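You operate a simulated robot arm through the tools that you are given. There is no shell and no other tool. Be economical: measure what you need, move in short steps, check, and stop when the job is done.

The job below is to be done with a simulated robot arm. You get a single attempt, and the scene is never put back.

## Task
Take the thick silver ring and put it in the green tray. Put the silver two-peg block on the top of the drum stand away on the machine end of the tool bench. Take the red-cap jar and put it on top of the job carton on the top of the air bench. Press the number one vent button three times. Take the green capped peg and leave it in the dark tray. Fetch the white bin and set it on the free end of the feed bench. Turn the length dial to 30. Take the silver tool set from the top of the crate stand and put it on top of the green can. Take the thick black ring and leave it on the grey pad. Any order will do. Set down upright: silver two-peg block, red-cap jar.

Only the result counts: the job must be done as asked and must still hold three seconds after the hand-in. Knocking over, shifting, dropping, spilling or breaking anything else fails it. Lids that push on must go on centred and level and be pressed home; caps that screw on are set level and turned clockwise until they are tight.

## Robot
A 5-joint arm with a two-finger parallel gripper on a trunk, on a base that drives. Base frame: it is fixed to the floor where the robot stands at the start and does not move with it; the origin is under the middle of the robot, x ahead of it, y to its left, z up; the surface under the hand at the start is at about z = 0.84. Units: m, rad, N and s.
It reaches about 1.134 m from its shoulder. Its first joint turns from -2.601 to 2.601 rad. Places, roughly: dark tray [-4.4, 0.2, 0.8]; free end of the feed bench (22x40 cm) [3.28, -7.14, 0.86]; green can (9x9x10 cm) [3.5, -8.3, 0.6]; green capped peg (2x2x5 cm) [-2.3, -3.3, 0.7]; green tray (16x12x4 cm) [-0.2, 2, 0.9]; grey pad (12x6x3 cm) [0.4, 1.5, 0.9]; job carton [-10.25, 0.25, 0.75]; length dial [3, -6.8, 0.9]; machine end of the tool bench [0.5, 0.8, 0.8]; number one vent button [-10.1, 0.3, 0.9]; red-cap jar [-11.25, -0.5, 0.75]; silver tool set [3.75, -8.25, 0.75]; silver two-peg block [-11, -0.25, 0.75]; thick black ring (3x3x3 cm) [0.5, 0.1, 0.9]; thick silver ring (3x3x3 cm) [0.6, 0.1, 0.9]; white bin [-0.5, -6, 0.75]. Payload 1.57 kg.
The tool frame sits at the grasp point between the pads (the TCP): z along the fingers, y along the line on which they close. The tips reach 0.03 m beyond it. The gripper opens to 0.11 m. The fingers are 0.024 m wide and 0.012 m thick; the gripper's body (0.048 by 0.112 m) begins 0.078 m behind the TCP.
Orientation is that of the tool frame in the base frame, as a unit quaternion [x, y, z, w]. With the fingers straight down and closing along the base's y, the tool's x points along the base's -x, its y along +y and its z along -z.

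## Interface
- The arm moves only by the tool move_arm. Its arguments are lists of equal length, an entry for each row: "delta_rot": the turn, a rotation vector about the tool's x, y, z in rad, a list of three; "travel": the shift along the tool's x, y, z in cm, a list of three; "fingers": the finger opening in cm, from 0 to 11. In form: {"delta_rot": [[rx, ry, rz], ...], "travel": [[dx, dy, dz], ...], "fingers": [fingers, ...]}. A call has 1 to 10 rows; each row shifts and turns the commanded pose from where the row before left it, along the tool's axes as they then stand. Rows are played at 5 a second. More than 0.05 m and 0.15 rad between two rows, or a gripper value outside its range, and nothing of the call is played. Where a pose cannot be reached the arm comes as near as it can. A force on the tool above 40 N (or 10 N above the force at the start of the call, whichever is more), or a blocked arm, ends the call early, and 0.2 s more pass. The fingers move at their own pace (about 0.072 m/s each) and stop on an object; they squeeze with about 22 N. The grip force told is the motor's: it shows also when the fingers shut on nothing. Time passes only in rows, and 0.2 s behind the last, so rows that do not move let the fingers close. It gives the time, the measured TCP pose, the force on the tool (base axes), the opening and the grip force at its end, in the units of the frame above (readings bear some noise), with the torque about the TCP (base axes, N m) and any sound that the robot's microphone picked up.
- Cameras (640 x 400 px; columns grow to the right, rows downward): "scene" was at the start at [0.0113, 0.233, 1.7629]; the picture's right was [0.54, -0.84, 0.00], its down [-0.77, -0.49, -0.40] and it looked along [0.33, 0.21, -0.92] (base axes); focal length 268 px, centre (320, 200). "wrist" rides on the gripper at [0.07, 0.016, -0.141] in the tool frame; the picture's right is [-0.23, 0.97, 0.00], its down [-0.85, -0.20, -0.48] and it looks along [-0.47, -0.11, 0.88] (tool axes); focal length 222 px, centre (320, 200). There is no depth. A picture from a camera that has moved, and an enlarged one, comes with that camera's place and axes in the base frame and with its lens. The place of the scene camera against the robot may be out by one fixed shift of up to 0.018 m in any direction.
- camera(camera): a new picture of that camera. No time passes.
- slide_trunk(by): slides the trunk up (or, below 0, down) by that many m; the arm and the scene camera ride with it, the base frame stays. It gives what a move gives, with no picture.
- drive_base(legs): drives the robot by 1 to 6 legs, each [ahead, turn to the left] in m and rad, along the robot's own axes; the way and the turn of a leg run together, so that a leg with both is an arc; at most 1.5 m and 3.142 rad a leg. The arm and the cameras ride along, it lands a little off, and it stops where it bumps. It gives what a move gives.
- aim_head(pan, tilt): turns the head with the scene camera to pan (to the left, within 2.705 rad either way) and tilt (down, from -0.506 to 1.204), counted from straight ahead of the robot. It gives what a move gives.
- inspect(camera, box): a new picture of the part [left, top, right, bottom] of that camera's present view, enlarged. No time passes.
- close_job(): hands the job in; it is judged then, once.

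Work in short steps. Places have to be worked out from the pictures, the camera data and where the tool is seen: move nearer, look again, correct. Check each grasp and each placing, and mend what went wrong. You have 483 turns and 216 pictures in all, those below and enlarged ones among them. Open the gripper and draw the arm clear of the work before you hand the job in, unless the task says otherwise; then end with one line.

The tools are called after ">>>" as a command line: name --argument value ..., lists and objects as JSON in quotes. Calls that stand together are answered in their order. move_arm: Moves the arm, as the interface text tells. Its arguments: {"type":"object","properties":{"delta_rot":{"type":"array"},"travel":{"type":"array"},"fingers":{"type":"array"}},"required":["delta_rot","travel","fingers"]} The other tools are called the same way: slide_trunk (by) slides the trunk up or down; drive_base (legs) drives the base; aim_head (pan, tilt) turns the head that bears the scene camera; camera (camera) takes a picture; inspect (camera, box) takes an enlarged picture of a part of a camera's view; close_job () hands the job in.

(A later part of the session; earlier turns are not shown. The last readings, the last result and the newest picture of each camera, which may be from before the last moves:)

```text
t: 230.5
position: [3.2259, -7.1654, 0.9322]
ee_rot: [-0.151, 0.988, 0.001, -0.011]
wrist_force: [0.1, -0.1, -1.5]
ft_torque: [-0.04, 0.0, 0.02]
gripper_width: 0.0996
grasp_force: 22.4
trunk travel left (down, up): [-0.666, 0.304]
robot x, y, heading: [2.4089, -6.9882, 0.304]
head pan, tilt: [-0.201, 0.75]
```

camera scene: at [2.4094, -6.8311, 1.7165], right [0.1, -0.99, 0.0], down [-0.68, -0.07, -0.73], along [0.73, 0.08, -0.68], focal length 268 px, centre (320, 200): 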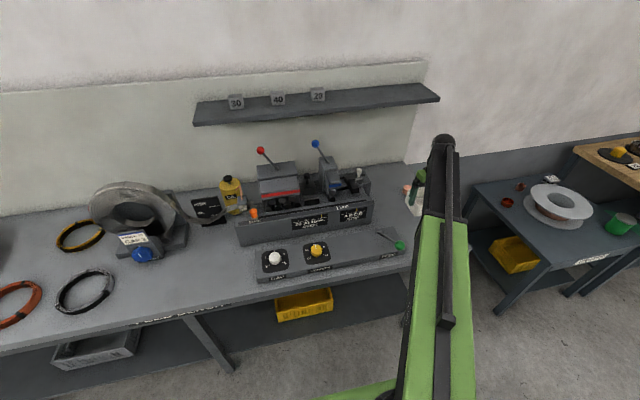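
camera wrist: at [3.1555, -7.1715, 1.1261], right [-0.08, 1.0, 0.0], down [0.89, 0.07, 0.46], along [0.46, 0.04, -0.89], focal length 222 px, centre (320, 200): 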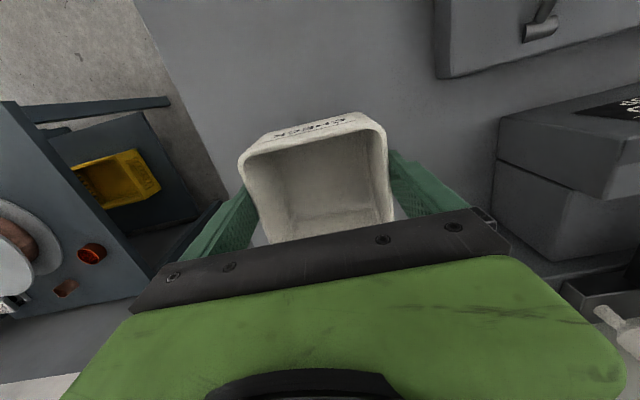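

>>> slide_trunk --by -0.008

>>> slide_trunk --by -0.006

>>> camera --camera "wrist"

```text
t: 231.1
position: [3.2258, -7.1661, 0.9245]
ee_rot: [-0.152, 0.988, 0.001, -0.012]
wrist_force: [0.3, -0.6, -0.6]
ft_torque: [0.04, -0.01, 0.01]
gripper_width: 0.0994
grasp_force: 22.0
trunk travel left (down, up): [-0.658, 0.312]
robot x, y, heading: [2.4046, -6.9864, 0.306]
head pan, tilt: [-0.201, 0.75]
```

```text
t: 231.5
position: [3.2242, -7.1659, 0.9227]
ee_rot: [-0.153, 0.988, -0.001, -0.009]
wrist_force: [-2.2, 0.8, 17.8]
ft_torque: [-0.25, -0.27, -0.02]
gripper_width: 0.0991
grasp_force: 21.9
trunk travel left (down, up): [-0.654, 0.316]
robot x, y, heading: [2.4104, -6.9898, 0.305]
head pan, tilt: [-0.201, 0.75]
stopped: the force on the tool passed its limit at 51 N (the readings are from after the stop); the commanded pose is now the measured one
```

```text
158 pictures are left
camera wrist: at [3.1543, -7.1712, 1.0645], right [-0.08, 1.0, 0.0], down [0.88, 0.07, 0.46], along [0.46, 0.03, -0.89], focal length 222 px, centre (320, 200)
```

wrist: 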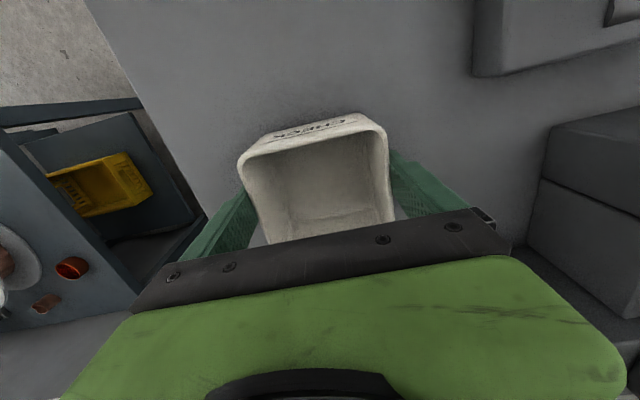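

Contact felt; open the fingers and rise.

>>> move_arm --delta_rot '[[0, 0, 0], [0, 0, 0], [0, 0, 0]]' --travel '[[0, 0, 0], [0, 0, 0], [0, 0, 0]]' --fingers '[11, 11, 11]'

>>> slide_trunk --by 0.31

>>> camera --camera "wrist"

```text
t: 232.3
position: [3.2256, -7.1667, 0.9207]
ee_rot: [-0.153, 0.988, 0.001, -0.01]
wrist_force: [0.0, 0.0, -0.3]
ft_torque: [0.01, -0.03, 0.0]
gripper_width: 0.1097
grasp_force: 0.1
trunk travel left (down, up): [-0.654, 0.316]
robot x, y, heading: [2.412, -6.9896, 0.303]
head pan, tilt: [-0.201, 0.75]
```

```text
t: 235.4
position: [3.2274, -7.1661, 1.2308]
ee_rot: [-0.153, 0.988, 0.0, -0.01]
wrist_force: [-1.1, 0.2, 0.0]
ft_torque: [0.0, 0.04, 0.02]
gripper_width: 0.11
grasp_force: 0.1
trunk travel left (down, up): [-0.964, 0.006]
robot x, y, heading: [2.4161, -6.989, 0.302]
head pan, tilt: [-0.201, 0.75]
```

```text
157 pictures are left
camera wrist: at [3.156, -7.1716, 1.3728], right [-0.08, 1.0, 0.0], down [0.88, 0.07, 0.46], along [0.46, 0.03, -0.89], focal length 222 px, centre (320, 200)
```

wrist: 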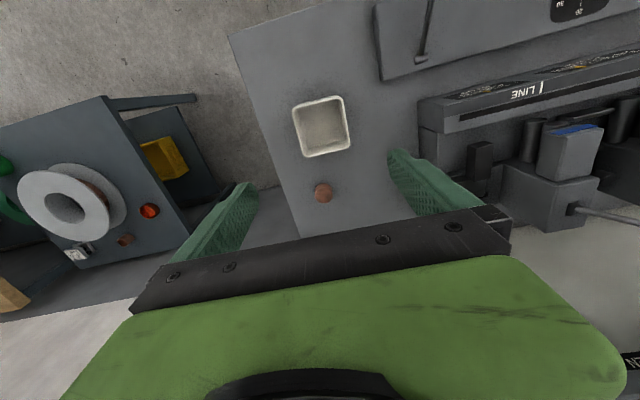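

White bin stands on the free end. Now the length dial: move above it (about (2.98,-6.76)) with the wrist camera to read it.

>>> move_arm --delta_rot '[[0, 0, 0], [0, 0, 0], [0, 0, 0], [0, 0, 0], [0, 0, 0], [0, 0, 0], [0, 0, 0], [0, 0, 0], [0, 0, 0], [0, 0, 0]]' --travel '[[1.35, 4.58, 0], [1.35, 4.58, 0], [1.35, 4.58, 0], [1.35, 4.58, 0], [1.35, 4.58, 0], [1.35, 4.58, 0], [1.35, 4.58, 0], [1.35, 4.58, 0], [1.35, 4.58, 0], [1.35, 4.58, 0]]' --fingers '[6, 6, 6, 6, 6, 6, 6, 6, 6, 6]'

>>> slide_trunk --by -0.1

>>> camera --camera "wrist"

```text
t: 237.6
position: [2.9584, -6.7681, 1.231]
ee_rot: [-0.152, 0.988, -0.001, -0.009]
wrist_force: [0.1, 0.3, 0.0]
ft_torque: [0.01, -0.01, 0.05]
gripper_width: 0.0599
grasp_force: 0.0
out of reach, approached as far as the arm can: row 7
trunk travel left (down, up): [-0.964, 0.006]
robot x, y, heading: [2.4075, -6.989, 0.307]
head pan, tilt: [-0.201, 0.75]
```

```text
t: 238.9
position: [2.9596, -6.7699, 1.1304]
ee_rot: [-0.153, 0.988, 0.001, -0.01]
wrist_force: [0.1, 0.6, -0.2]
ft_torque: [-0.01, 0.01, 0.01]
gripper_width: 0.06
grasp_force: 0.1
trunk travel left (down, up): [-0.864, 0.106]
robot x, y, heading: [2.4128, -6.9861, 0.306]
head pan, tilt: [-0.201, 0.75]
```

```text
156 pictures are left
camera wrist: at [2.8893, -6.7756, 1.2729], right [-0.08, 1.0, 0.0], down [0.88, 0.07, 0.46], along [0.46, 0.03, -0.89], focal length 222 px, centre (320, 200)
```

wrist: 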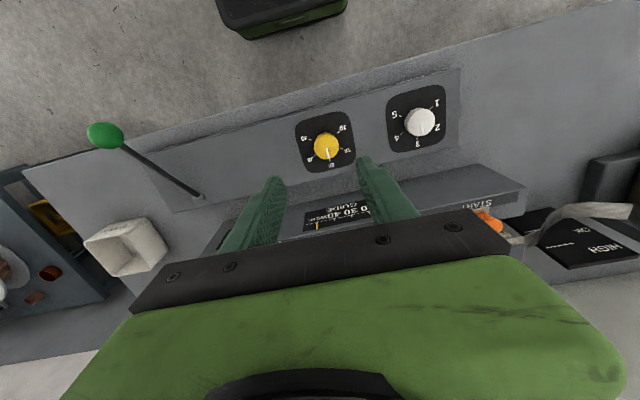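

>>> inspect --camera "wrist" --box '[285, 100, 365, 180]'

```text
5.00 times, centred on (325, 140) of wrist
camera zoom: at [2.8893, -6.7756, 1.2729], right [-0.08, 1.0, 0.0], down [0.88, 0.07, 0.46], along [0.46, 0.03, -0.89], focal length 1111 px, centre (295, 500)
```

zoom: 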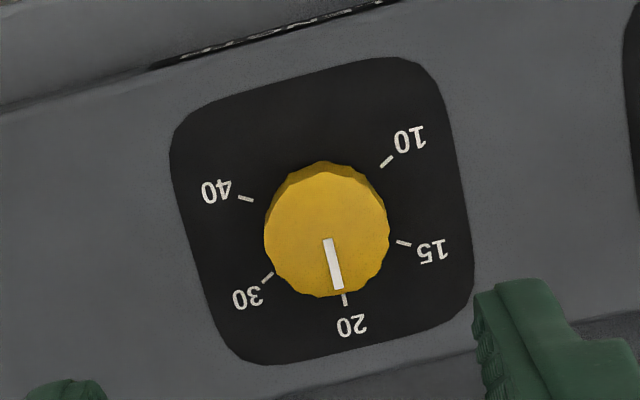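

The dial reads 20; 30 is one 60° step clockwise seen from above (+1.047 rad about tool z). Knob centre ≈ (2.972, -6.761). Centre over it, pre-turn -0.52 rad, and lower.

>>> move_arm --delta_rot '[[0, 0, 0], [0, 0, -0.13], [0, 0, -0.13], [0, 0, -0.13], [0, 0, -0.13]]' --travel '[[-1.46, 0.48, 0], [0, 0, 0], [0, 0, 0], [0, 0, 0], [0, 0, 0]]' --fingers '[6, 6, 6, 6, 6]'

>>> slide_trunk --by -0.1

>>> camera --camera "wrist"

```text
t: 240.1
position: [2.9713, -6.7605, 1.1301]
ee_rot: [-0.403, 0.915, 0.003, -0.01]
wrist_force: [0.1, -0.3, 0.5]
ft_torque: [0.0, -0.02, 0.0]
gripper_width: 0.06
grasp_force: 0.1
trunk travel left (down, up): [-0.864, 0.106]
robot x, y, heading: [2.41, -6.9897, 0.307]
head pan, tilt: [-0.201, 0.75]
```

```text
t: 241.5
position: [2.9713, -6.7593, 1.0309]
ee_rot: [-0.402, 0.916, 0.003, -0.01]
wrist_force: [0.2, 0.1, -1.8]
ft_torque: [0.0, -0.05, -0.02]
gripper_width: 0.0599
grasp_force: 0.0
trunk travel left (down, up): [-0.764, 0.206]
robot x, y, heading: [2.4094, -6.99, 0.301]
head pan, tilt: [-0.201, 0.75]
```

```text
154 pictures are left
camera wrist: at [2.9139, -6.801, 1.1728], right [-0.56, 0.83, 0.01], down [0.74, 0.5, 0.46], along [0.38, 0.27, -0.89], focal length 222 px, centre (320, 200)
```

wrist: 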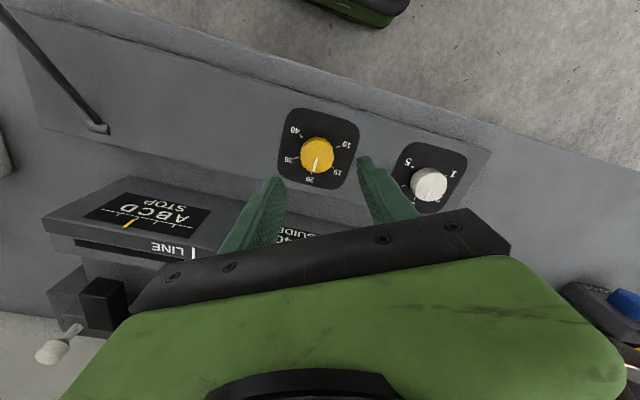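

Good alignment. Lower further and look.

>>> slide_trunk --by -0.065

>>> camera --camera "wrist"

```text
t: 242.5
position: [2.9718, -6.7604, 0.9654]
ee_rot: [-0.402, 0.915, 0.001, -0.01]
wrist_force: [0.7, -0.2, 0.0]
ft_torque: [0.0, 0.01, -0.04]
gripper_width: 0.0601
grasp_force: 0.1
trunk travel left (down, up): [-0.699, 0.271]
robot x, y, heading: [2.4081, -6.9894, 0.307]
head pan, tilt: [-0.201, 0.75]
```

```text
153 pictures are left
camera wrist: at [2.9139, -6.801, 1.1077], right [-0.56, 0.83, 0.01], down [0.74, 0.5, 0.46], along [0.38, 0.27, -0.89], focal length 222 px, centre (320, 200)
```

wrist: 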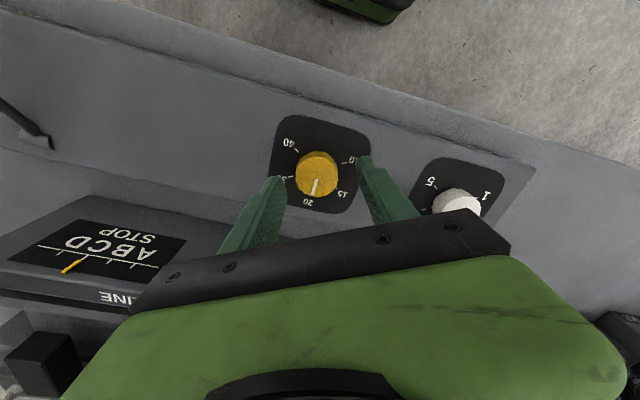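

>>> slide_trunk --by -0.022

>>> inspect --camera "wrist" --box '[230, 110, 430, 230]'

```text
t: 243.2
position: [2.9716, -6.761, 0.9442]
ee_rot: [-0.402, 0.916, 0.002, -0.01]
wrist_force: [-0.2, -0.4, -0.2]
ft_torque: [-0.01, 0.01, 0.02]
gripper_width: 0.0601
grasp_force: 0.0
trunk travel left (down, up): [-0.677, 0.293]
robot x, y, heading: [2.4129, -6.985, 0.306]
head pan, tilt: [-0.201, 0.75]
```

```text
3.20 times, centred on (330, 170) of wrist
camera zoom: at [2.9139, -6.801, 1.0857], right [-0.56, 0.83, 0.01], down [0.74, 0.5, 0.46], along [0.38, 0.27, -0.89], focal length 711 px, centre (288, 296)
```

zoom: 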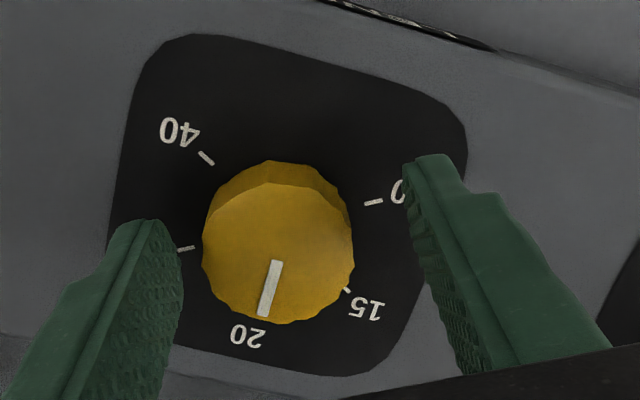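

The tips reach around the knob near the plate. Close and turn +60°.

>>> move_arm --delta_rot '[[0, 0, 0], [0, 0, 0], [0, 0, 0], [0, 0, 0]]' --travel '[[0, 0, 0], [0, 0, 0], [0, 0, 0], [0, 0, 0]]' --fingers '[2.5, 2.5, 2.5, 2.5]'

>>> move_arm --delta_rot '[[0, 0, 0.1309], [0, 0, 0.1309], [0, 0, 0.1309], [0, 0, 0.1309], [0, 0, 0.1309], [0, 0, 0.1309], [0, 0, 0.1309], [0, 0, 0.1309], [0, 0, 0]]' --travel '[[0, 0, 0], [0, 0, 0], [0, 0, 0], [0, 0, 0], [0, 0, 0], [0, 0, 0], [0, 0, 0], [0, 0, 0], [0, 0, 0]]' --fingers '[2.5, 2.5, 2.5, 2.5, 2.5, 2.5, 2.5, 2.5, 2.5]'

>>> inspect --camera "wrist" --box '[230, 110, 430, 230]'

```text
t: 244.2
position: [2.9733, -6.7613, 0.943]
ee_rot: [-0.401, 0.916, 0.003, -0.01]
wrist_force: [18.4, -11.6, 5.0]
ft_torque: [-0.31, -0.73, -0.17]
gripper_width: 0.044
grasp_force: 10.5
trunk travel left (down, up): [-0.677, 0.293]
robot x, y, heading: [2.4102, -6.9862, 0.3]
head pan, tilt: [-0.201, 0.75]
```

```text
t: 246.2
position: [2.9714, -6.756, 0.9421]
ee_rot: [0.109, 0.994, 0.0, -0.011]
wrist_force: [-1.4, 29.7, 0.9]
ft_torque: [0.86, 0.52, 0.26]
gripper_width: 0.0398
grasp_force: 44.2
trunk travel left (down, up): [-0.677, 0.293]
robot x, y, heading: [2.4096, -6.9864, 0.304]
head pan, tilt: [-0.201, 0.75]
```

```text
3.20 times, centred on (330, 170) of wrist
camera zoom: at [2.9084, -6.726, 1.0855], right [0.43, 0.9, -0.01], down [0.8, -0.38, 0.46], along [0.41, -0.21, -0.89], focal length 711 px, centre (288, 296)
```

zoom: 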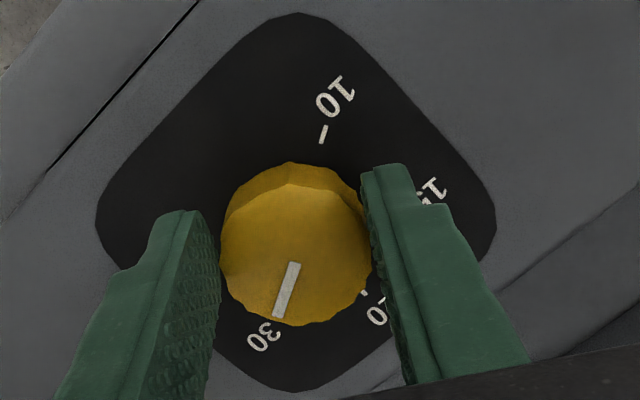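

Pointer stands at 30. Release, rise and verify.

>>> move_arm --delta_rot '[[0, 0, 0], [0, 0, 0], [0, 0, 0]]' --travel '[[0, 0, 0], [0, 0, 0], [0, 0, 0]]' --fingers '[6, 6, 6]'

>>> slide_trunk --by 0.15

>>> inspect --camera "wrist" --box '[260, 80, 400, 200]'

```text
t: 247.0
position: [2.9726, -6.7614, 0.9435]
ee_rot: [0.111, 0.994, -0.003, -0.011]
wrist_force: [-0.3, -0.6, 0.7]
ft_torque: [-0.01, 0.03, 0.0]
gripper_width: 0.0599
grasp_force: 0.2
trunk travel left (down, up): [-0.677, 0.293]
robot x, y, heading: [2.4111, -6.9861, 0.31]
head pan, tilt: [-0.201, 0.75]
```

```text
t: 248.7
position: [2.972, -6.7611, 1.0932]
ee_rot: [0.11, 0.994, -0.002, -0.011]
wrist_force: [0.0, 0.0, 0.6]
ft_torque: [0.05, 0.0, 0.0]
gripper_width: 0.06
grasp_force: 0.0
trunk travel left (down, up): [-0.827, 0.143]
robot x, y, heading: [2.4114, -6.9908, 0.308]
head pan, tilt: [-0.201, 0.75]
```

```text
3.33 times, centred on (330, 140) of wrist
camera zoom: at [2.9087, -6.7294, 1.2356], right [0.43, 0.9, -0.01], down [0.8, -0.38, 0.46], along [0.41, -0.21, -0.89], focal length 740 px, centre (287, 400)
```

zoom: 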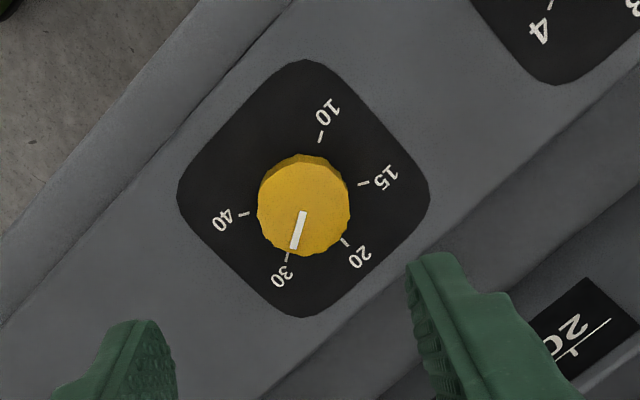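

Dial done. Raise, retract the arm, and drive along to the crate stand area to look.

>>> slide_trunk --by 0.14

>>> drive_base --legs '[[-0.5, 0], [0, -1.0]]'

>>> aim_head --pan 0.3 --tilt 0.6

>>> camera --camera "scene"

```text
t: 250.4
position: [2.9707, -6.7622, 1.2325]
ee_rot: [0.111, 0.994, -0.003, -0.011]
wrist_force: [-0.5, 0.4, -0.2]
ft_torque: [0.02, 0.01, 0.02]
gripper_width: 0.0602
grasp_force: 0.0
trunk travel left (down, up): [-0.967, 0.003]
robot x, y, heading: [2.4122, -6.9873, 0.302]
head pan, tilt: [-0.201, 0.75]
```

```text
t: 255.9
position: [2.4228, -7.491, 1.2336]
ee_rot: [0.575, 0.818, 0.003, -0.01]
wrist_force: [-0.1, -0.4, 1.1]
ft_torque: [0.03, -0.07, -0.05]
gripper_width: 0.0601
grasp_force: 0.1
trunk travel left (down, up): [-0.967, 0.003]
robot x, y, heading: [1.9204, -7.1552, -0.696]
head pan, tilt: [-0.201, 0.75]
```

```text
t: 256.9
position: [2.4246, -7.4906, 1.2335]
ee_rot: [0.575, 0.818, 0.003, -0.01]
wrist_force: [-0.9, 0.8, 0.4]
ft_torque: [0.04, -0.02, -0.03]
gripper_width: 0.0601
grasp_force: 0.0
trunk travel left (down, up): [-0.967, 0.003]
robot x, y, heading: [1.9176, -7.1519, -0.698]
head pan, tilt: [0.3, 0.6]
```

```text
149 pictures are left
camera scene: at [2.0824, -7.0315, 1.9794], right [-0.39, -0.92, 0.0], down [-0.52, 0.22, -0.82], along [0.76, -0.32, -0.57], focal length 268 px, centre (320, 200)
```

scene: 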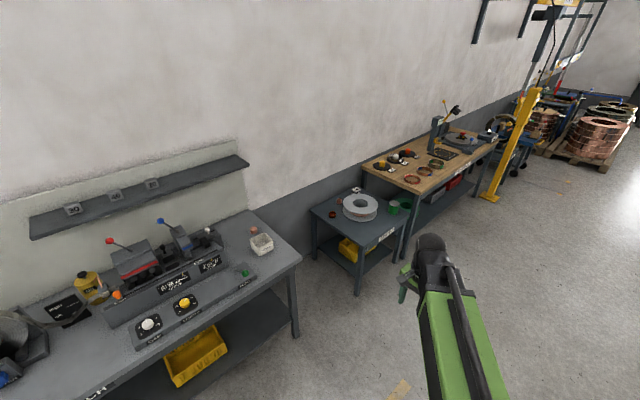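

>>> inspect --camera "scene" --box '[300, 170, 430, 270]'

```text
4.00 times, centred on (365, 220) of scene
camera zoom: at [2.0824, -7.0315, 1.9794], right [-0.39, -0.92, 0.0], down [-0.52, 0.22, -0.82], along [0.76, -0.32, -0.57], focal length 1074 px, centre (140, 120)
```

zoom: 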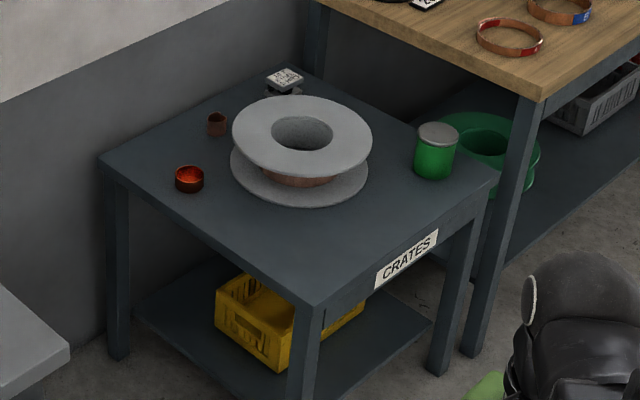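

The tool set is at the back of the crate stand behind the spool; the can is at front right. Drive to face the stand.

>>> drive_base --legs '[[0, -0.57], [1.45, 0], [0, 1.57], [0.3, 0]]'

>>> aim_head --pan 0.2 --tilt 0.9

>>> camera --camera "scene"

>>> camera --camera "wrist"

```text
t: 271.1
position: [3.1909, -8.1989, 1.2329]
ee_rot: [0.109, 0.994, -0.002, -0.01]
wrist_force: [0.0, -0.8, -1.0]
ft_torque: [0.02, 0.05, -0.06]
gripper_width: 0.06
grasp_force: 0.0
trunk travel left (down, up): [-0.967, 0.003]
robot x, y, heading: [2.6284, -8.421, 0.295]
head pan, tilt: [0.3, 0.6]
```

```text
t: 271.9
position: [3.1903, -8.1964, 1.2345]
ee_rot: [0.109, 0.994, -0.003, -0.009]
wrist_force: [0.3, -0.1, 1.0]
ft_torque: [-0.02, 0.02, 0.01]
gripper_width: 0.06
grasp_force: 0.2
trunk travel left (down, up): [-0.967, 0.003]
robot x, y, heading: [2.6245, -8.4179, 0.301]
head pan, tilt: [0.201, 0.901]
```

```text
147 pictures are left
camera scene: at [2.6107, -8.2318, 1.9545], right [0.48, -0.88, 0.0], down [-0.69, -0.37, -0.62], along [0.55, 0.3, -0.78], focal length 268 px, centre (320, 200)
```

scene: 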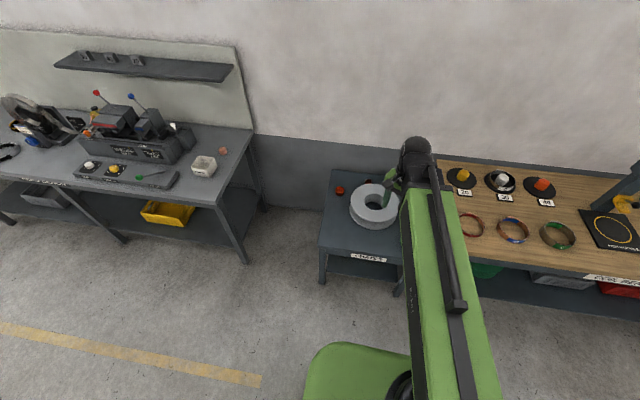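

```text
146 pictures are left
camera wrist: at [3.1272, -8.1658, 1.3756], right [0.43, 0.9, -0.01], down [0.8, -0.38, 0.46], along [0.41, -0.21, -0.89], focal length 222 px, centre (320, 200)
```

wrist: 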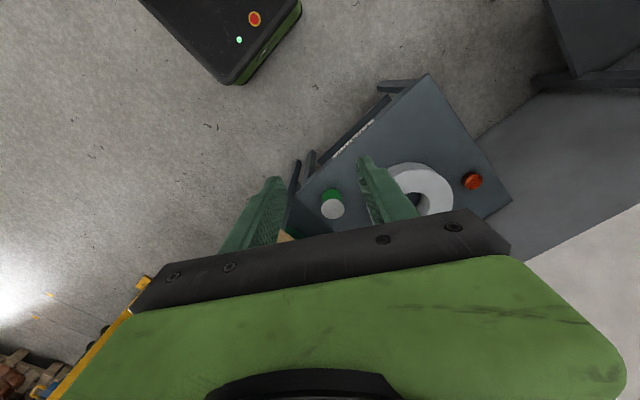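

Can seen at ~(3.51,-8.31). Drive 0.3 m closer, then look for the tool set at the back.

>>> drive_base --legs '[[0.3, 0]]'

>>> camera --camera "wrist"

>>> aim_head --pan 0.1 --tilt 0.95

>>> camera --camera "scene"

```text
t: 273.9
position: [3.4812, -8.1102, 1.2336]
ee_rot: [0.109, 0.994, -0.002, -0.01]
wrist_force: [0.4, 0.2, 0.7]
ft_torque: [-0.04, 0.06, 0.04]
gripper_width: 0.0603
grasp_force: 0.1
trunk travel left (down, up): [-0.967, 0.003]
robot x, y, heading: [2.9183, -8.3271, 0.3]
head pan, tilt: [0.201, 0.901]
```

```text
145 pictures are left
camera wrist: at [3.419, -8.0784, 1.375], right [0.43, 0.9, -0.01], down [0.8, -0.38, 0.46], along [0.41, -0.21, -0.89], focal length 222 px, centre (320, 200)
```

wrist: 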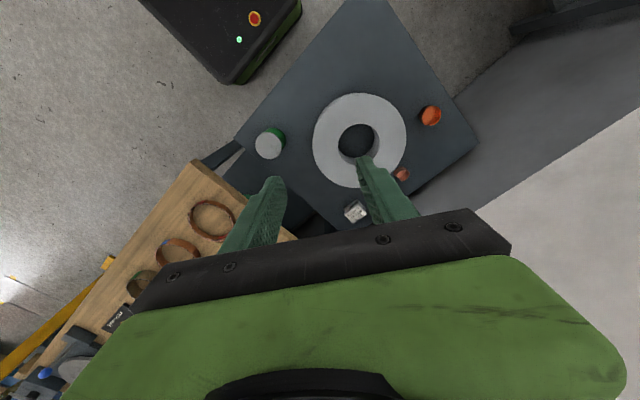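

```text
t: 274.6
position: [3.4803, -8.109, 1.2335]
ee_rot: [0.111, 0.994, -0.003, -0.009]
wrist_force: [-0.1, 0.0, 0.3]
ft_torque: [-0.03, 0.03, 0.03]
gripper_width: 0.0601
grasp_force: 0.2
trunk travel left (down, up): [-0.967, 0.003]
robot x, y, heading: [2.9164, -8.3303, 0.297]
head pan, tilt: [0.099, 0.949]
```

```text
144 pictures are left
camera scene: at [2.9012, -8.1522, 1.9509], right [0.39, -0.92, 0.0], down [-0.75, -0.31, -0.58], along [0.54, 0.22, -0.81], focal length 268 px, centre (320, 200)
```

scene: 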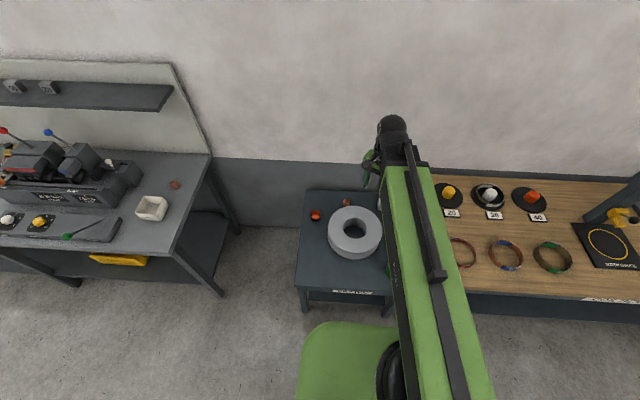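

Tool set seen near (3.83,-8.15). Move the TCP nearer, keeping height.

>>> move_arm --delta_rot '[[0, 0, 0], [0, 0, 0], [0, 0, 0], [0, 0, 0], [0, 0, 0]]' --travel '[[-4.8, 0.4, 0], [-4.8, 0.4, 0], [-4.8, 0.4, 0], [-4.8, 0.4, 0], [-4.8, 0.4, 0]]' --fingers '[6, 6, 6, 6, 6]'

>>> slide_trunk --by -0.2

>>> camera --camera "wrist"

```text
t: 275.8
position: [3.7209, -8.1427, 1.233]
ee_rot: [0.11, 0.994, -0.002, -0.01]
wrist_force: [0.0, -0.7, 0.0]
ft_torque: [0.01, 0.01, 0.0]
gripper_width: 0.0602
grasp_force: 0.0
out of reach, approached as far as the arm can: row 3
trunk travel left (down, up): [-0.967, 0.003]
robot x, y, heading: [2.9135, -8.3346, 0.297]
head pan, tilt: [0.099, 0.949]
```

```text
t: 278.0
position: [3.7193, -8.1421, 1.0333]
ee_rot: [0.11, 0.994, -0.003, -0.011]
wrist_force: [-0.6, 0.7, -0.1]
ft_torque: [-0.03, 0.03, -0.01]
gripper_width: 0.0598
grasp_force: 0.0
trunk travel left (down, up): [-0.767, 0.203]
robot x, y, heading: [2.9133, -8.3325, 0.292]
head pan, tilt: [0.099, 0.949]
```

```text
143 pictures are left
camera wrist: at [3.6562, -8.1117, 1.1757], right [0.43, 0.9, -0.01], down [0.8, -0.38, 0.46], along [0.41, -0.21, -0.89], focal length 222 px, centre (320, 200)
```

wrist: 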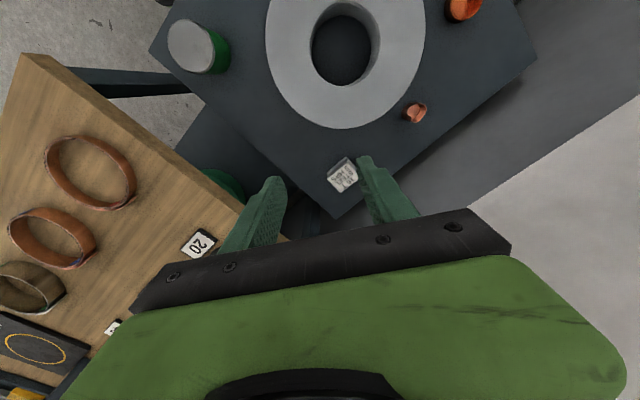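

Tool set triangulated at (3.863, -8.153, z≈0.64). Enlarge it.

>>> inspect --camera "wrist" --box '[310, 140, 390, 210]'

>>> inspect --camera "wrist" --box '[150, 0, 430, 160]'

```text
5.71 times, centred on (350, 175) of wrist
camera zoom: at [3.6562, -8.1117, 1.1757], right [0.43, 0.9, -0.01], down [0.8, -0.38, 0.46], along [0.41, -0.21, -0.89], focal length 1269 px, centre (149, 343)
```

zoom: 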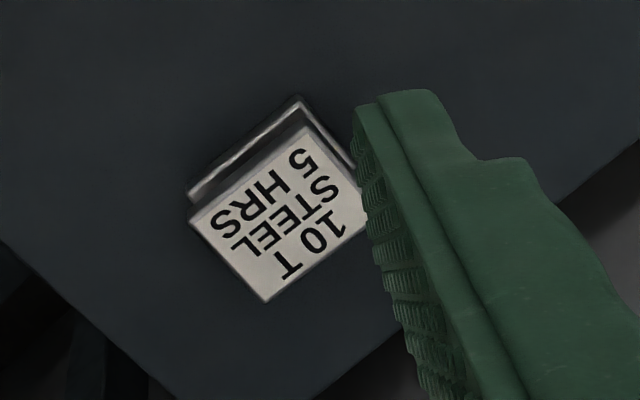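

```text
2.29 times, centred on (290, 80) of wrist
camera zoom: at [3.6562, -8.1117, 1.1757], right [0.43, 0.9, -0.01], down [0.8, -0.38, 0.46], along [0.41, -0.21, -0.89], focal length 508 px, centre (389, 474)
```

zoom: 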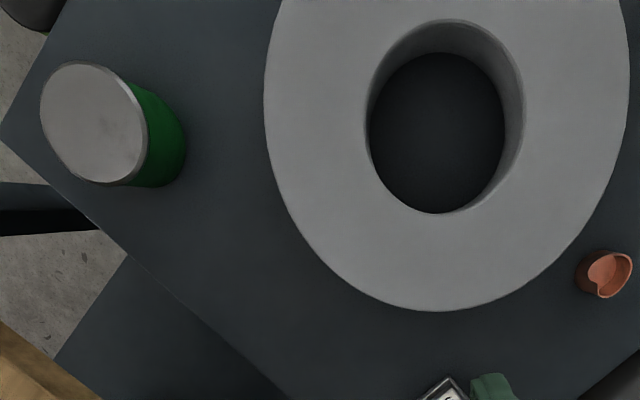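

Can top at (3.497,-8.299, z≈0.676); tool set ≈6×5 cm, aligned with the bench. I drive 0.1 m closer and align the tool to close along the bench's length.

>>> drive_base --legs '[[0.1, 0]]'

>>> move_arm --delta_rot '[[0, 0, -0.131], [0, 0, -0.131], [0, 0, -0.131], [0, 0, -0.131]]' --travel '[[0, 0, 0], [0, 0, 0], [0, 0, 0], [0, 0, 0]]' --fingers '[9, 9, 9, 9]'

>>> camera --camera "wrist"

```text
t: 279.1
position: [3.817, -8.1137, 1.032]
ee_rot: [0.109, 0.994, -0.002, -0.009]
wrist_force: [0.0, -0.2, 0.1]
ft_torque: [0.0, 0.06, 0.0]
gripper_width: 0.0599
grasp_force: 0.2
trunk travel left (down, up): [-0.767, 0.203]
robot x, y, heading: [3.0128, -8.3019, 0.294]
head pan, tilt: [0.099, 0.949]
```

```text
t: 280.1
position: [3.8163, -8.1126, 1.0338]
ee_rot: [-0.153, 0.988, 0.0, -0.01]
wrist_force: [0.6, -0.1, -0.6]
ft_torque: [0.0, -0.03, 0.04]
gripper_width: 0.0897
grasp_force: 0.2
trunk travel left (down, up): [-0.767, 0.203]
robot x, y, heading: [3.0114, -8.301, 0.299]
head pan, tilt: [0.099, 0.949]
```

```text
140 pictures are left
camera wrist: at [3.7463, -8.1191, 1.1759], right [-0.08, 1.0, 0.0], down [0.88, 0.07, 0.46], along [0.46, 0.03, -0.89], focal length 222 px, centre (320, 200)
```

wrist: 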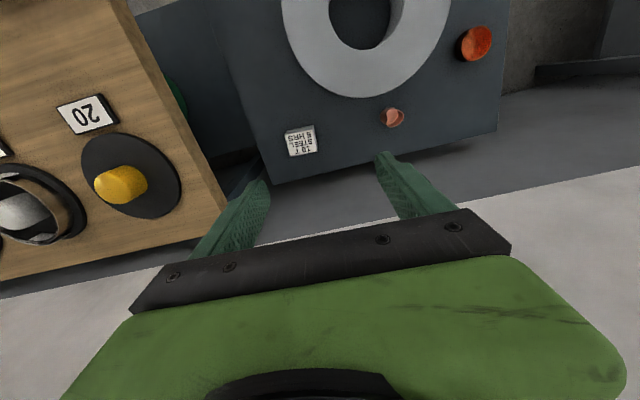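

The boom is radial from the robot axis, so it will stay clear of the wooden bench. Move over the tool set and lower partway.

>>> move_arm --delta_rot '[[0, 0, 0], [0, 0, 0]]' --travel '[[-1.84, -2.91, 0], [-1.84, -2.91, 0]]' --fingers '[9, 9]'

>>> slide_trunk --by -0.23

>>> camera --camera "wrist"

>>> camera --camera "scene"

```text
t: 280.7
position: [3.8684, -8.1584, 1.0334]
ee_rot: [-0.152, 0.988, 0.0, -0.01]
wrist_force: [0.8, -0.3, -0.2]
ft_torque: [-0.01, 0.03, 0.02]
gripper_width: 0.0899
grasp_force: 0.0
trunk travel left (down, up): [-0.767, 0.203]
robot x, y, heading: [3.0142, -8.2985, 0.293]
head pan, tilt: [0.099, 0.949]
```

```text
t: 283.1
position: [3.8702, -8.1582, 0.8036]
ee_rot: [-0.152, 0.988, 0.0, -0.01]
wrist_force: [-0.4, -0.7, 0.7]
ft_torque: [0.02, 0.01, 0.0]
gripper_width: 0.0898
grasp_force: 0.1
trunk travel left (down, up): [-0.537, 0.433]
robot x, y, heading: [3.0133, -8.3002, 0.297]
head pan, tilt: [0.099, 0.949]
```

```text
139 pictures are left
camera wrist: at [3.7985, -8.163, 0.9459], right [-0.08, 1.0, 0.0], down [0.88, 0.07, 0.46], along [0.46, 0.03, -0.89], focal length 222 px, centre (320, 200)
```

wrist: 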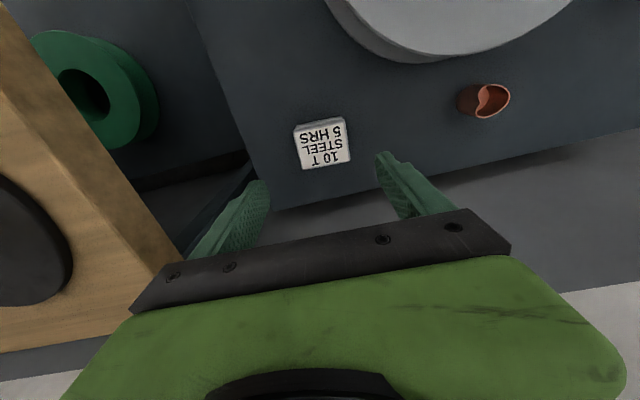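

```text
138 pictures are left
camera scene: at [2.9987, -8.1226, 1.5209], right [0.38, -0.92, 0.0], down [-0.75, -0.31, -0.58], along [0.54, 0.22, -0.81], focal length 268 px, centre (320, 200)
```

scene: 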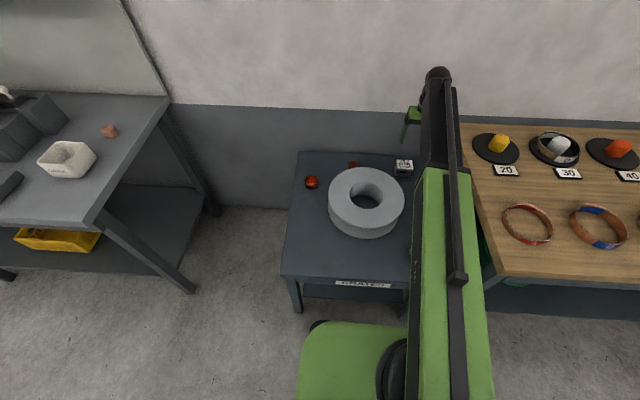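

Aligned over the tool set. Open wider and lower further, looking closely.

>>> move_arm --delta_rot '[[0, 0, 0]]' --travel '[[0, 0, 0]]' --fingers '[10]'

>>> slide_trunk --by -0.11

>>> inspect --camera "wrist" --box '[220, 100, 420, 230]'

```text
t: 283.5
position: [3.8683, -8.1584, 0.8045]
ee_rot: [-0.152, 0.988, 0.001, -0.01]
wrist_force: [-0.7, -0.5, -0.1]
ft_torque: [0.01, 0.0, -0.02]
gripper_width: 0.1002
grasp_force: 0.2
trunk travel left (down, up): [-0.537, 0.433]
robot x, y, heading: [3.0153, -8.2997, 0.296]
head pan, tilt: [0.099, 0.949]
```

```text
t: 285.0
position: [3.8685, -8.1572, 0.6938]
ee_rot: [-0.152, 0.988, 0.0, -0.01]
wrist_force: [0.0, 0.3, -0.6]
ft_torque: [0.02, -0.01, 0.01]
gripper_width: 0.1002
grasp_force: 0.1
trunk travel left (down, up): [-0.427, 0.543]
robot x, y, heading: [3.0147, -8.2995, 0.3]
head pan, tilt: [0.099, 0.949]
```

```text
3.08 times, centred on (320, 165) of wrist
camera zoom: at [3.7985, -8.1631, 0.8359], right [-0.08, 1.0, 0.0], down [0.88, 0.07, 0.46], along [0.46, 0.03, -0.89], focal length 684 px, centre (320, 308)
```

zoom: 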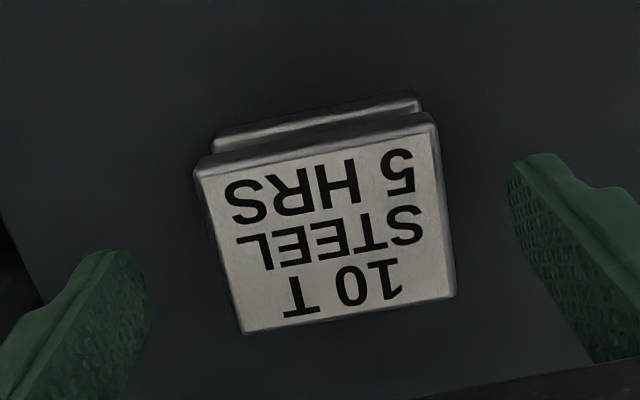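

Tool set top ~7 cm along the closing line. Lower to grasp height and close.

>>> slide_trunk --by -0.068

>>> move_arm --delta_rot '[[0, 0, 0], [0, 0, 0], [0, 0, 0], [0, 0, 0]]' --travel '[[0, 0, 0], [0, 0, 0], [0, 0, 0], [0, 0, 0]]' --fingers '[5, 5, 5, 5]'

>>> camera --camera "wrist"

```text
t: 285.9
position: [3.8683, -8.1575, 0.6299]
ee_rot: [-0.152, 0.988, -0.001, -0.005]
wrist_force: [-4.3, 0.2, 37.8]
ft_torque: [-0.31, -0.4, 0.08]
gripper_width: 0.099
grasp_force: 0.0
trunk travel left (down, up): [-0.36, 0.61]
robot x, y, heading: [3.0144, -8.2988, 0.295]
head pan, tilt: [0.099, 0.949]
stopped: the force on the tool passed its limit at 53 N (the readings are from after the stop); the commanded pose is now the measured one
```

```text
t: 286.9
position: [3.8688, -8.1577, 0.6302]
ee_rot: [-0.152, 0.988, 0.0, -0.004]
wrist_force: [1.2, -0.1, 47.0]
ft_torque: [-0.39, -0.55, -0.05]
gripper_width: 0.0699
grasp_force: 22.2
trunk travel left (down, up): [-0.36, 0.61]
robot x, y, heading: [3.0121, -8.3029, 0.295]
head pan, tilt: [0.099, 0.949]
```

```text
136 pictures are left
camera wrist: at [3.7972, -8.1636, 0.7716], right [-0.08, 1.0, 0.0], down [0.88, 0.07, 0.47], along [0.47, 0.03, -0.88], focal length 222 px, centre (320, 200)
```

wrist: 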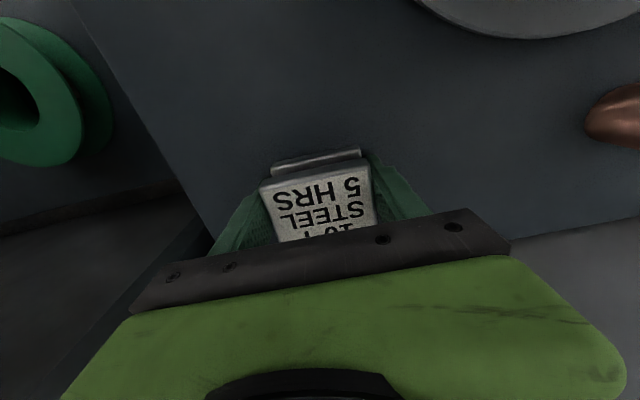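

Gripped (7 cm); the table surface is at z≈0.60. Lift.

>>> slide_trunk --by 0.25

>>> camera --camera "wrist"

```text
t: 289.5
position: [3.8715, -8.1573, 0.8762]
ee_rot: [-0.152, 0.988, -0.001, -0.007]
wrist_force: [0.1, -0.4, -5.2]
ft_torque: [0.0, 0.03, -0.01]
gripper_width: 0.07
grasp_force: 21.8
trunk travel left (down, up): [-0.61, 0.36]
robot x, y, heading: [3.0132, -8.3002, 0.294]
head pan, tilt: [0.099, 0.949]
```

```text
135 pictures are left
camera wrist: at [3.8, -8.163, 1.018], right [-0.08, 1.0, 0.0], down [0.88, 0.07, 0.47], along [0.46, 0.03, -0.88], focal length 222 px, centre (320, 200)
```

wrist: 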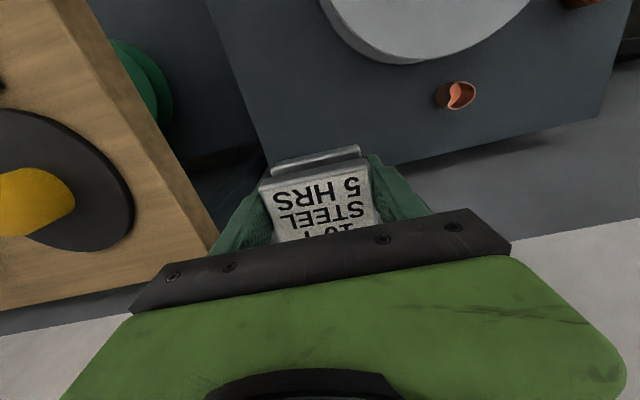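

Held firmly. Back the robot 0.15 m (minimum arm extension), then bring the set over the can.

>>> drive_base --legs '[[-0.17, 0]]'

>>> camera --camera "wrist"

```text
t: 291.0
position: [3.7056, -8.2072, 0.8761]
ee_rot: [-0.152, 0.988, 0.0, -0.007]
wrist_force: [-0.1, 0.5, -4.6]
ft_torque: [-0.01, 0.02, 0.01]
gripper_width: 0.07
grasp_force: 22.3
trunk travel left (down, up): [-0.61, 0.36]
robot x, y, heading: [2.8458, -8.3502, 0.298]
head pan, tilt: [0.099, 0.949]
```

```text
134 pictures are left
camera wrist: at [3.6351, -8.2132, 1.0184], right [-0.08, 1.0, 0.0], down [0.88, 0.07, 0.47], along [0.47, 0.03, -0.88], focal length 222 px, centre (320, 200)
```

wrist: 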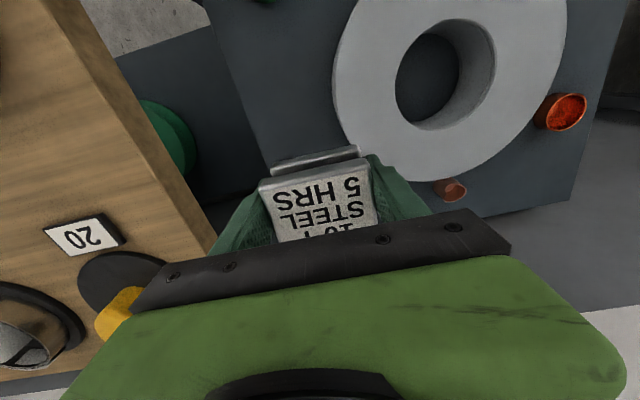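

>>> move_arm --delta_rot '[[0, 0, 0], [0, 0, 0], [0, 0, 0], [0, 0, 0]]' --travel '[[4.0, -0.5, 0], [4.0, -0.5, 0], [4.0, -0.5, 0], [4.0, -0.5, 0]]' --fingers '[5, 5, 5, 5]'

>>> camera --camera "wrist"

```text
t: 292.0
position: [3.5593, -8.2747, 0.8759]
ee_rot: [-0.151, 0.988, -0.001, -0.007]
wrist_force: [0.2, -0.1, -4.5]
ft_torque: [-0.02, 0.03, -0.01]
gripper_width: 0.0698
grasp_force: 21.5
trunk travel left (down, up): [-0.61, 0.36]
robot x, y, heading: [2.8494, -8.3515, 0.294]
head pan, tilt: [0.099, 0.949]
```

```text
133 pictures are left
camera wrist: at [3.488, -8.2803, 1.0183], right [-0.08, 1.0, 0.0], down [0.88, 0.07, 0.47], along [0.47, 0.03, -0.88], focal length 222 px, centre (320, 200)
```

wrist: 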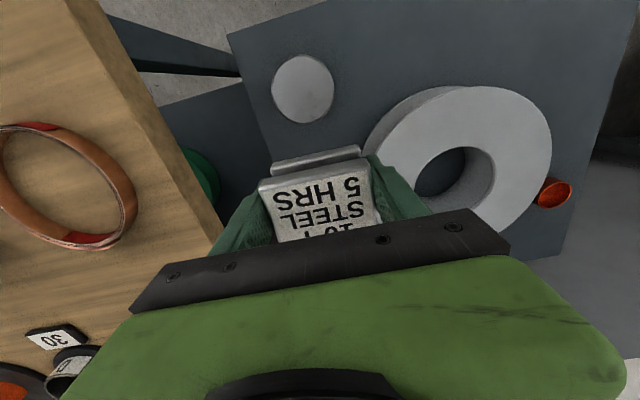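

Can centre (3.498, -8.303). Centre over it and lower.

>>> move_arm --delta_rot '[[0, 0, 0], [0, 0, 0]]' --travel '[[3.34, -0.44, 0], [3.34, -0.44, 0]]' --fingers '[5, 5]'

>>> slide_trunk --by -0.11

>>> camera --camera "wrist"

```text
t: 292.6
position: [3.4986, -8.3039, 0.8766]
ee_rot: [-0.152, 0.988, 0.0, -0.007]
wrist_force: [0.0, 0.3, -3.9]
ft_torque: [0.01, 0.04, -0.01]
gripper_width: 0.07
grasp_force: 21.9
trunk travel left (down, up): [-0.61, 0.36]
robot x, y, heading: [2.8526, -8.3487, 0.297]
head pan, tilt: [0.099, 0.949]
```

```text
t: 294.0
position: [3.4987, -8.3034, 0.7666]
ee_rot: [-0.152, 0.988, 0.0, -0.006]
wrist_force: [-0.4, -0.1, -3.9]
ft_torque: [0.0, 0.07, -0.01]
gripper_width: 0.0699
grasp_force: 22.0
trunk travel left (down, up): [-0.5, 0.47]
robot x, y, heading: [2.849, -8.3511, 0.297]
head pan, tilt: [0.099, 0.949]
```

```text
132 pictures are left
camera wrist: at [3.4283, -8.3092, 0.9082], right [-0.08, 1.0, 0.0], down [0.88, 0.07, 0.47], along [0.47, 0.03, -0.88], focal length 222 px, centre (320, 200)
```

wrist: 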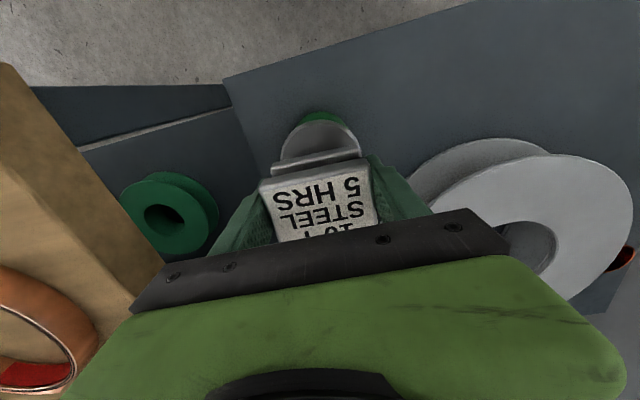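

Centred. Lower gently to contact (expected at TCP ≈0.73).

>>> slide_trunk --by -0.025

>>> slide_trunk --by -0.006

>>> slide_trunk --by -0.004

```text
t: 294.7
position: [3.4985, -8.3035, 0.7414]
ee_rot: [-0.152, 0.988, 0.0, -0.006]
wrist_force: [-0.1, -0.3, -5.2]
ft_torque: [0.02, 0.02, 0.03]
gripper_width: 0.0699
grasp_force: 22.0
trunk travel left (down, up): [-0.475, 0.495]
robot x, y, heading: [2.8509, -8.3492, 0.297]
head pan, tilt: [0.099, 0.949]
```

```text
t: 295.3
position: [3.4979, -8.3031, 0.7353]
ee_rot: [-0.152, 0.988, 0.0, -0.008]
wrist_force: [0.4, -0.2, -4.6]
ft_torque: [-0.01, 0.01, 0.01]
gripper_width: 0.0697
grasp_force: 21.7
trunk travel left (down, up): [-0.469, 0.501]
robot x, y, heading: [2.8507, -8.3519, 0.298]
head pan, tilt: [0.099, 0.949]
```

```text
t: 295.8
position: [3.4991, -8.3038, 0.731]
ee_rot: [-0.151, 0.988, 0.0, -0.006]
wrist_force: [0.6, 0.2, -4.8]
ft_torque: [0.03, 0.03, -0.03]
gripper_width: 0.0701
grasp_force: 22.5
trunk travel left (down, up): [-0.465, 0.505]
robot x, y, heading: [2.8473, -8.3524, 0.295]
head pan, tilt: [0.099, 0.949]
```

>>> slide_trunk --by -0.004

>>> slide_trunk --by -0.004

>>> slide_trunk --by -0.004

```text
t: 296.3
position: [3.4983, -8.3041, 0.7266]
ee_rot: [-0.152, 0.988, 0.0, -0.007]
wrist_force: [0.4, 0.4, -4.3]
ft_torque: [-0.03, 0.03, 0.03]
gripper_width: 0.07
grasp_force: 22.3
trunk travel left (down, up): [-0.461, 0.509]
robot x, y, heading: [2.8484, -8.3472, 0.295]
head pan, tilt: [0.099, 0.949]
```

```text
t: 296.9
position: [3.4992, -8.3034, 0.7251]
ee_rot: [-0.151, 0.988, -0.002, -0.005]
wrist_force: [8.9, 0.3, 28.9]
ft_torque: [0.15, -0.77, -0.03]
gripper_width: 0.0697
grasp_force: 21.9
trunk travel left (down, up): [-0.457, 0.513]
robot x, y, heading: [2.8524, -8.3497, 0.294]
head pan, tilt: [0.099, 0.949]
```

```text
t: 297.2
position: [3.4976, -8.3043, 0.7245]
ee_rot: [-0.151, 0.989, -0.001, -0.005]
wrist_force: [0.7, 0.4, 25.6]
ft_torque: [0.15, -0.02, -0.01]
gripper_width: 0.07
grasp_force: 21.8
trunk travel left (down, up): [-0.457, 0.513]
robot x, y, heading: [2.8543, -8.3515, 0.295]
head pan, tilt: [0.099, 0.949]
stopped: the force on the tool passed its limit at 51 N (the readings are from after the stop); the commanded pose is now the measured one
```

Contact. Relieve by 2 mm, open, and rise.

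>>> slide_trunk --by 0.002

>>> move_arm --delta_rot '[[0, 0, 0], [0, 0, 0], [0, 0, 0]]' --travel '[[0, 0, 0], [0, 0, 0], [0, 0, 0]]' --fingers '[9, 9, 9]'

>>> slide_trunk --by 0.3

>>> camera --camera "wrist"

```text
t: 297.7
position: [3.5007, -8.3031, 0.7243]
ee_rot: [-0.152, 0.988, -0.002, -0.004]
wrist_force: [-0.7, -1.0, -4.5]
ft_torque: [-0.04, 0.04, -0.01]
gripper_width: 0.0697
grasp_force: 22.1
trunk travel left (down, up): [-0.459, 0.511]
robot x, y, heading: [2.8515, -8.3516, 0.298]
head pan, tilt: [0.099, 0.949]
```

```text
t: 298.5
position: [3.4998, -8.3044, 0.7246]
ee_rot: [-0.151, 0.988, 0.0, -0.006]
wrist_force: [-0.7, 0.2, 0.6]
ft_torque: [-0.01, 0.05, 0.0]
gripper_width: 0.0899
grasp_force: 0.2
trunk travel left (down, up): [-0.459, 0.511]
robot x, y, heading: [2.8495, -8.3509, 0.291]
head pan, tilt: [0.099, 0.949]
```

```text
t: 301.5
position: [3.4996, -8.3045, 1.0265]
ee_rot: [-0.152, 0.988, -0.002, -0.004]
wrist_force: [0.4, -0.6, -0.5]
ft_torque: [0.03, 0.02, -0.02]
gripper_width: 0.0901
grasp_force: 0.0
trunk travel left (down, up): [-0.759, 0.211]
robot x, y, heading: [2.8495, -8.3497, 0.294]
head pan, tilt: [0.099, 0.949]
```

```text
131 pictures are left
camera wrist: at [3.4287, -8.3091, 1.1673], right [-0.08, 1.0, 0.0], down [0.88, 0.07, 0.47], along [0.47, 0.03, -0.88], focal length 222 px, centre (320, 200)
```

wrist: 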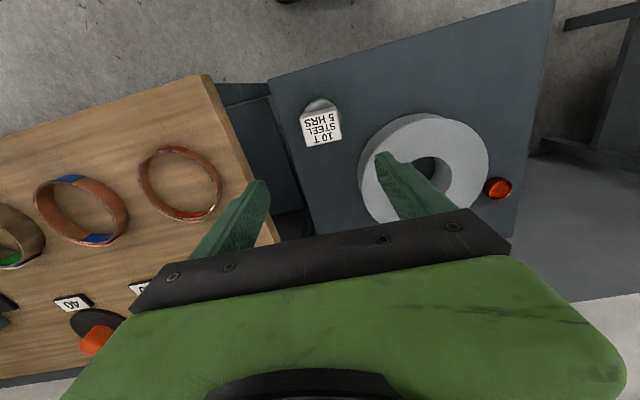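

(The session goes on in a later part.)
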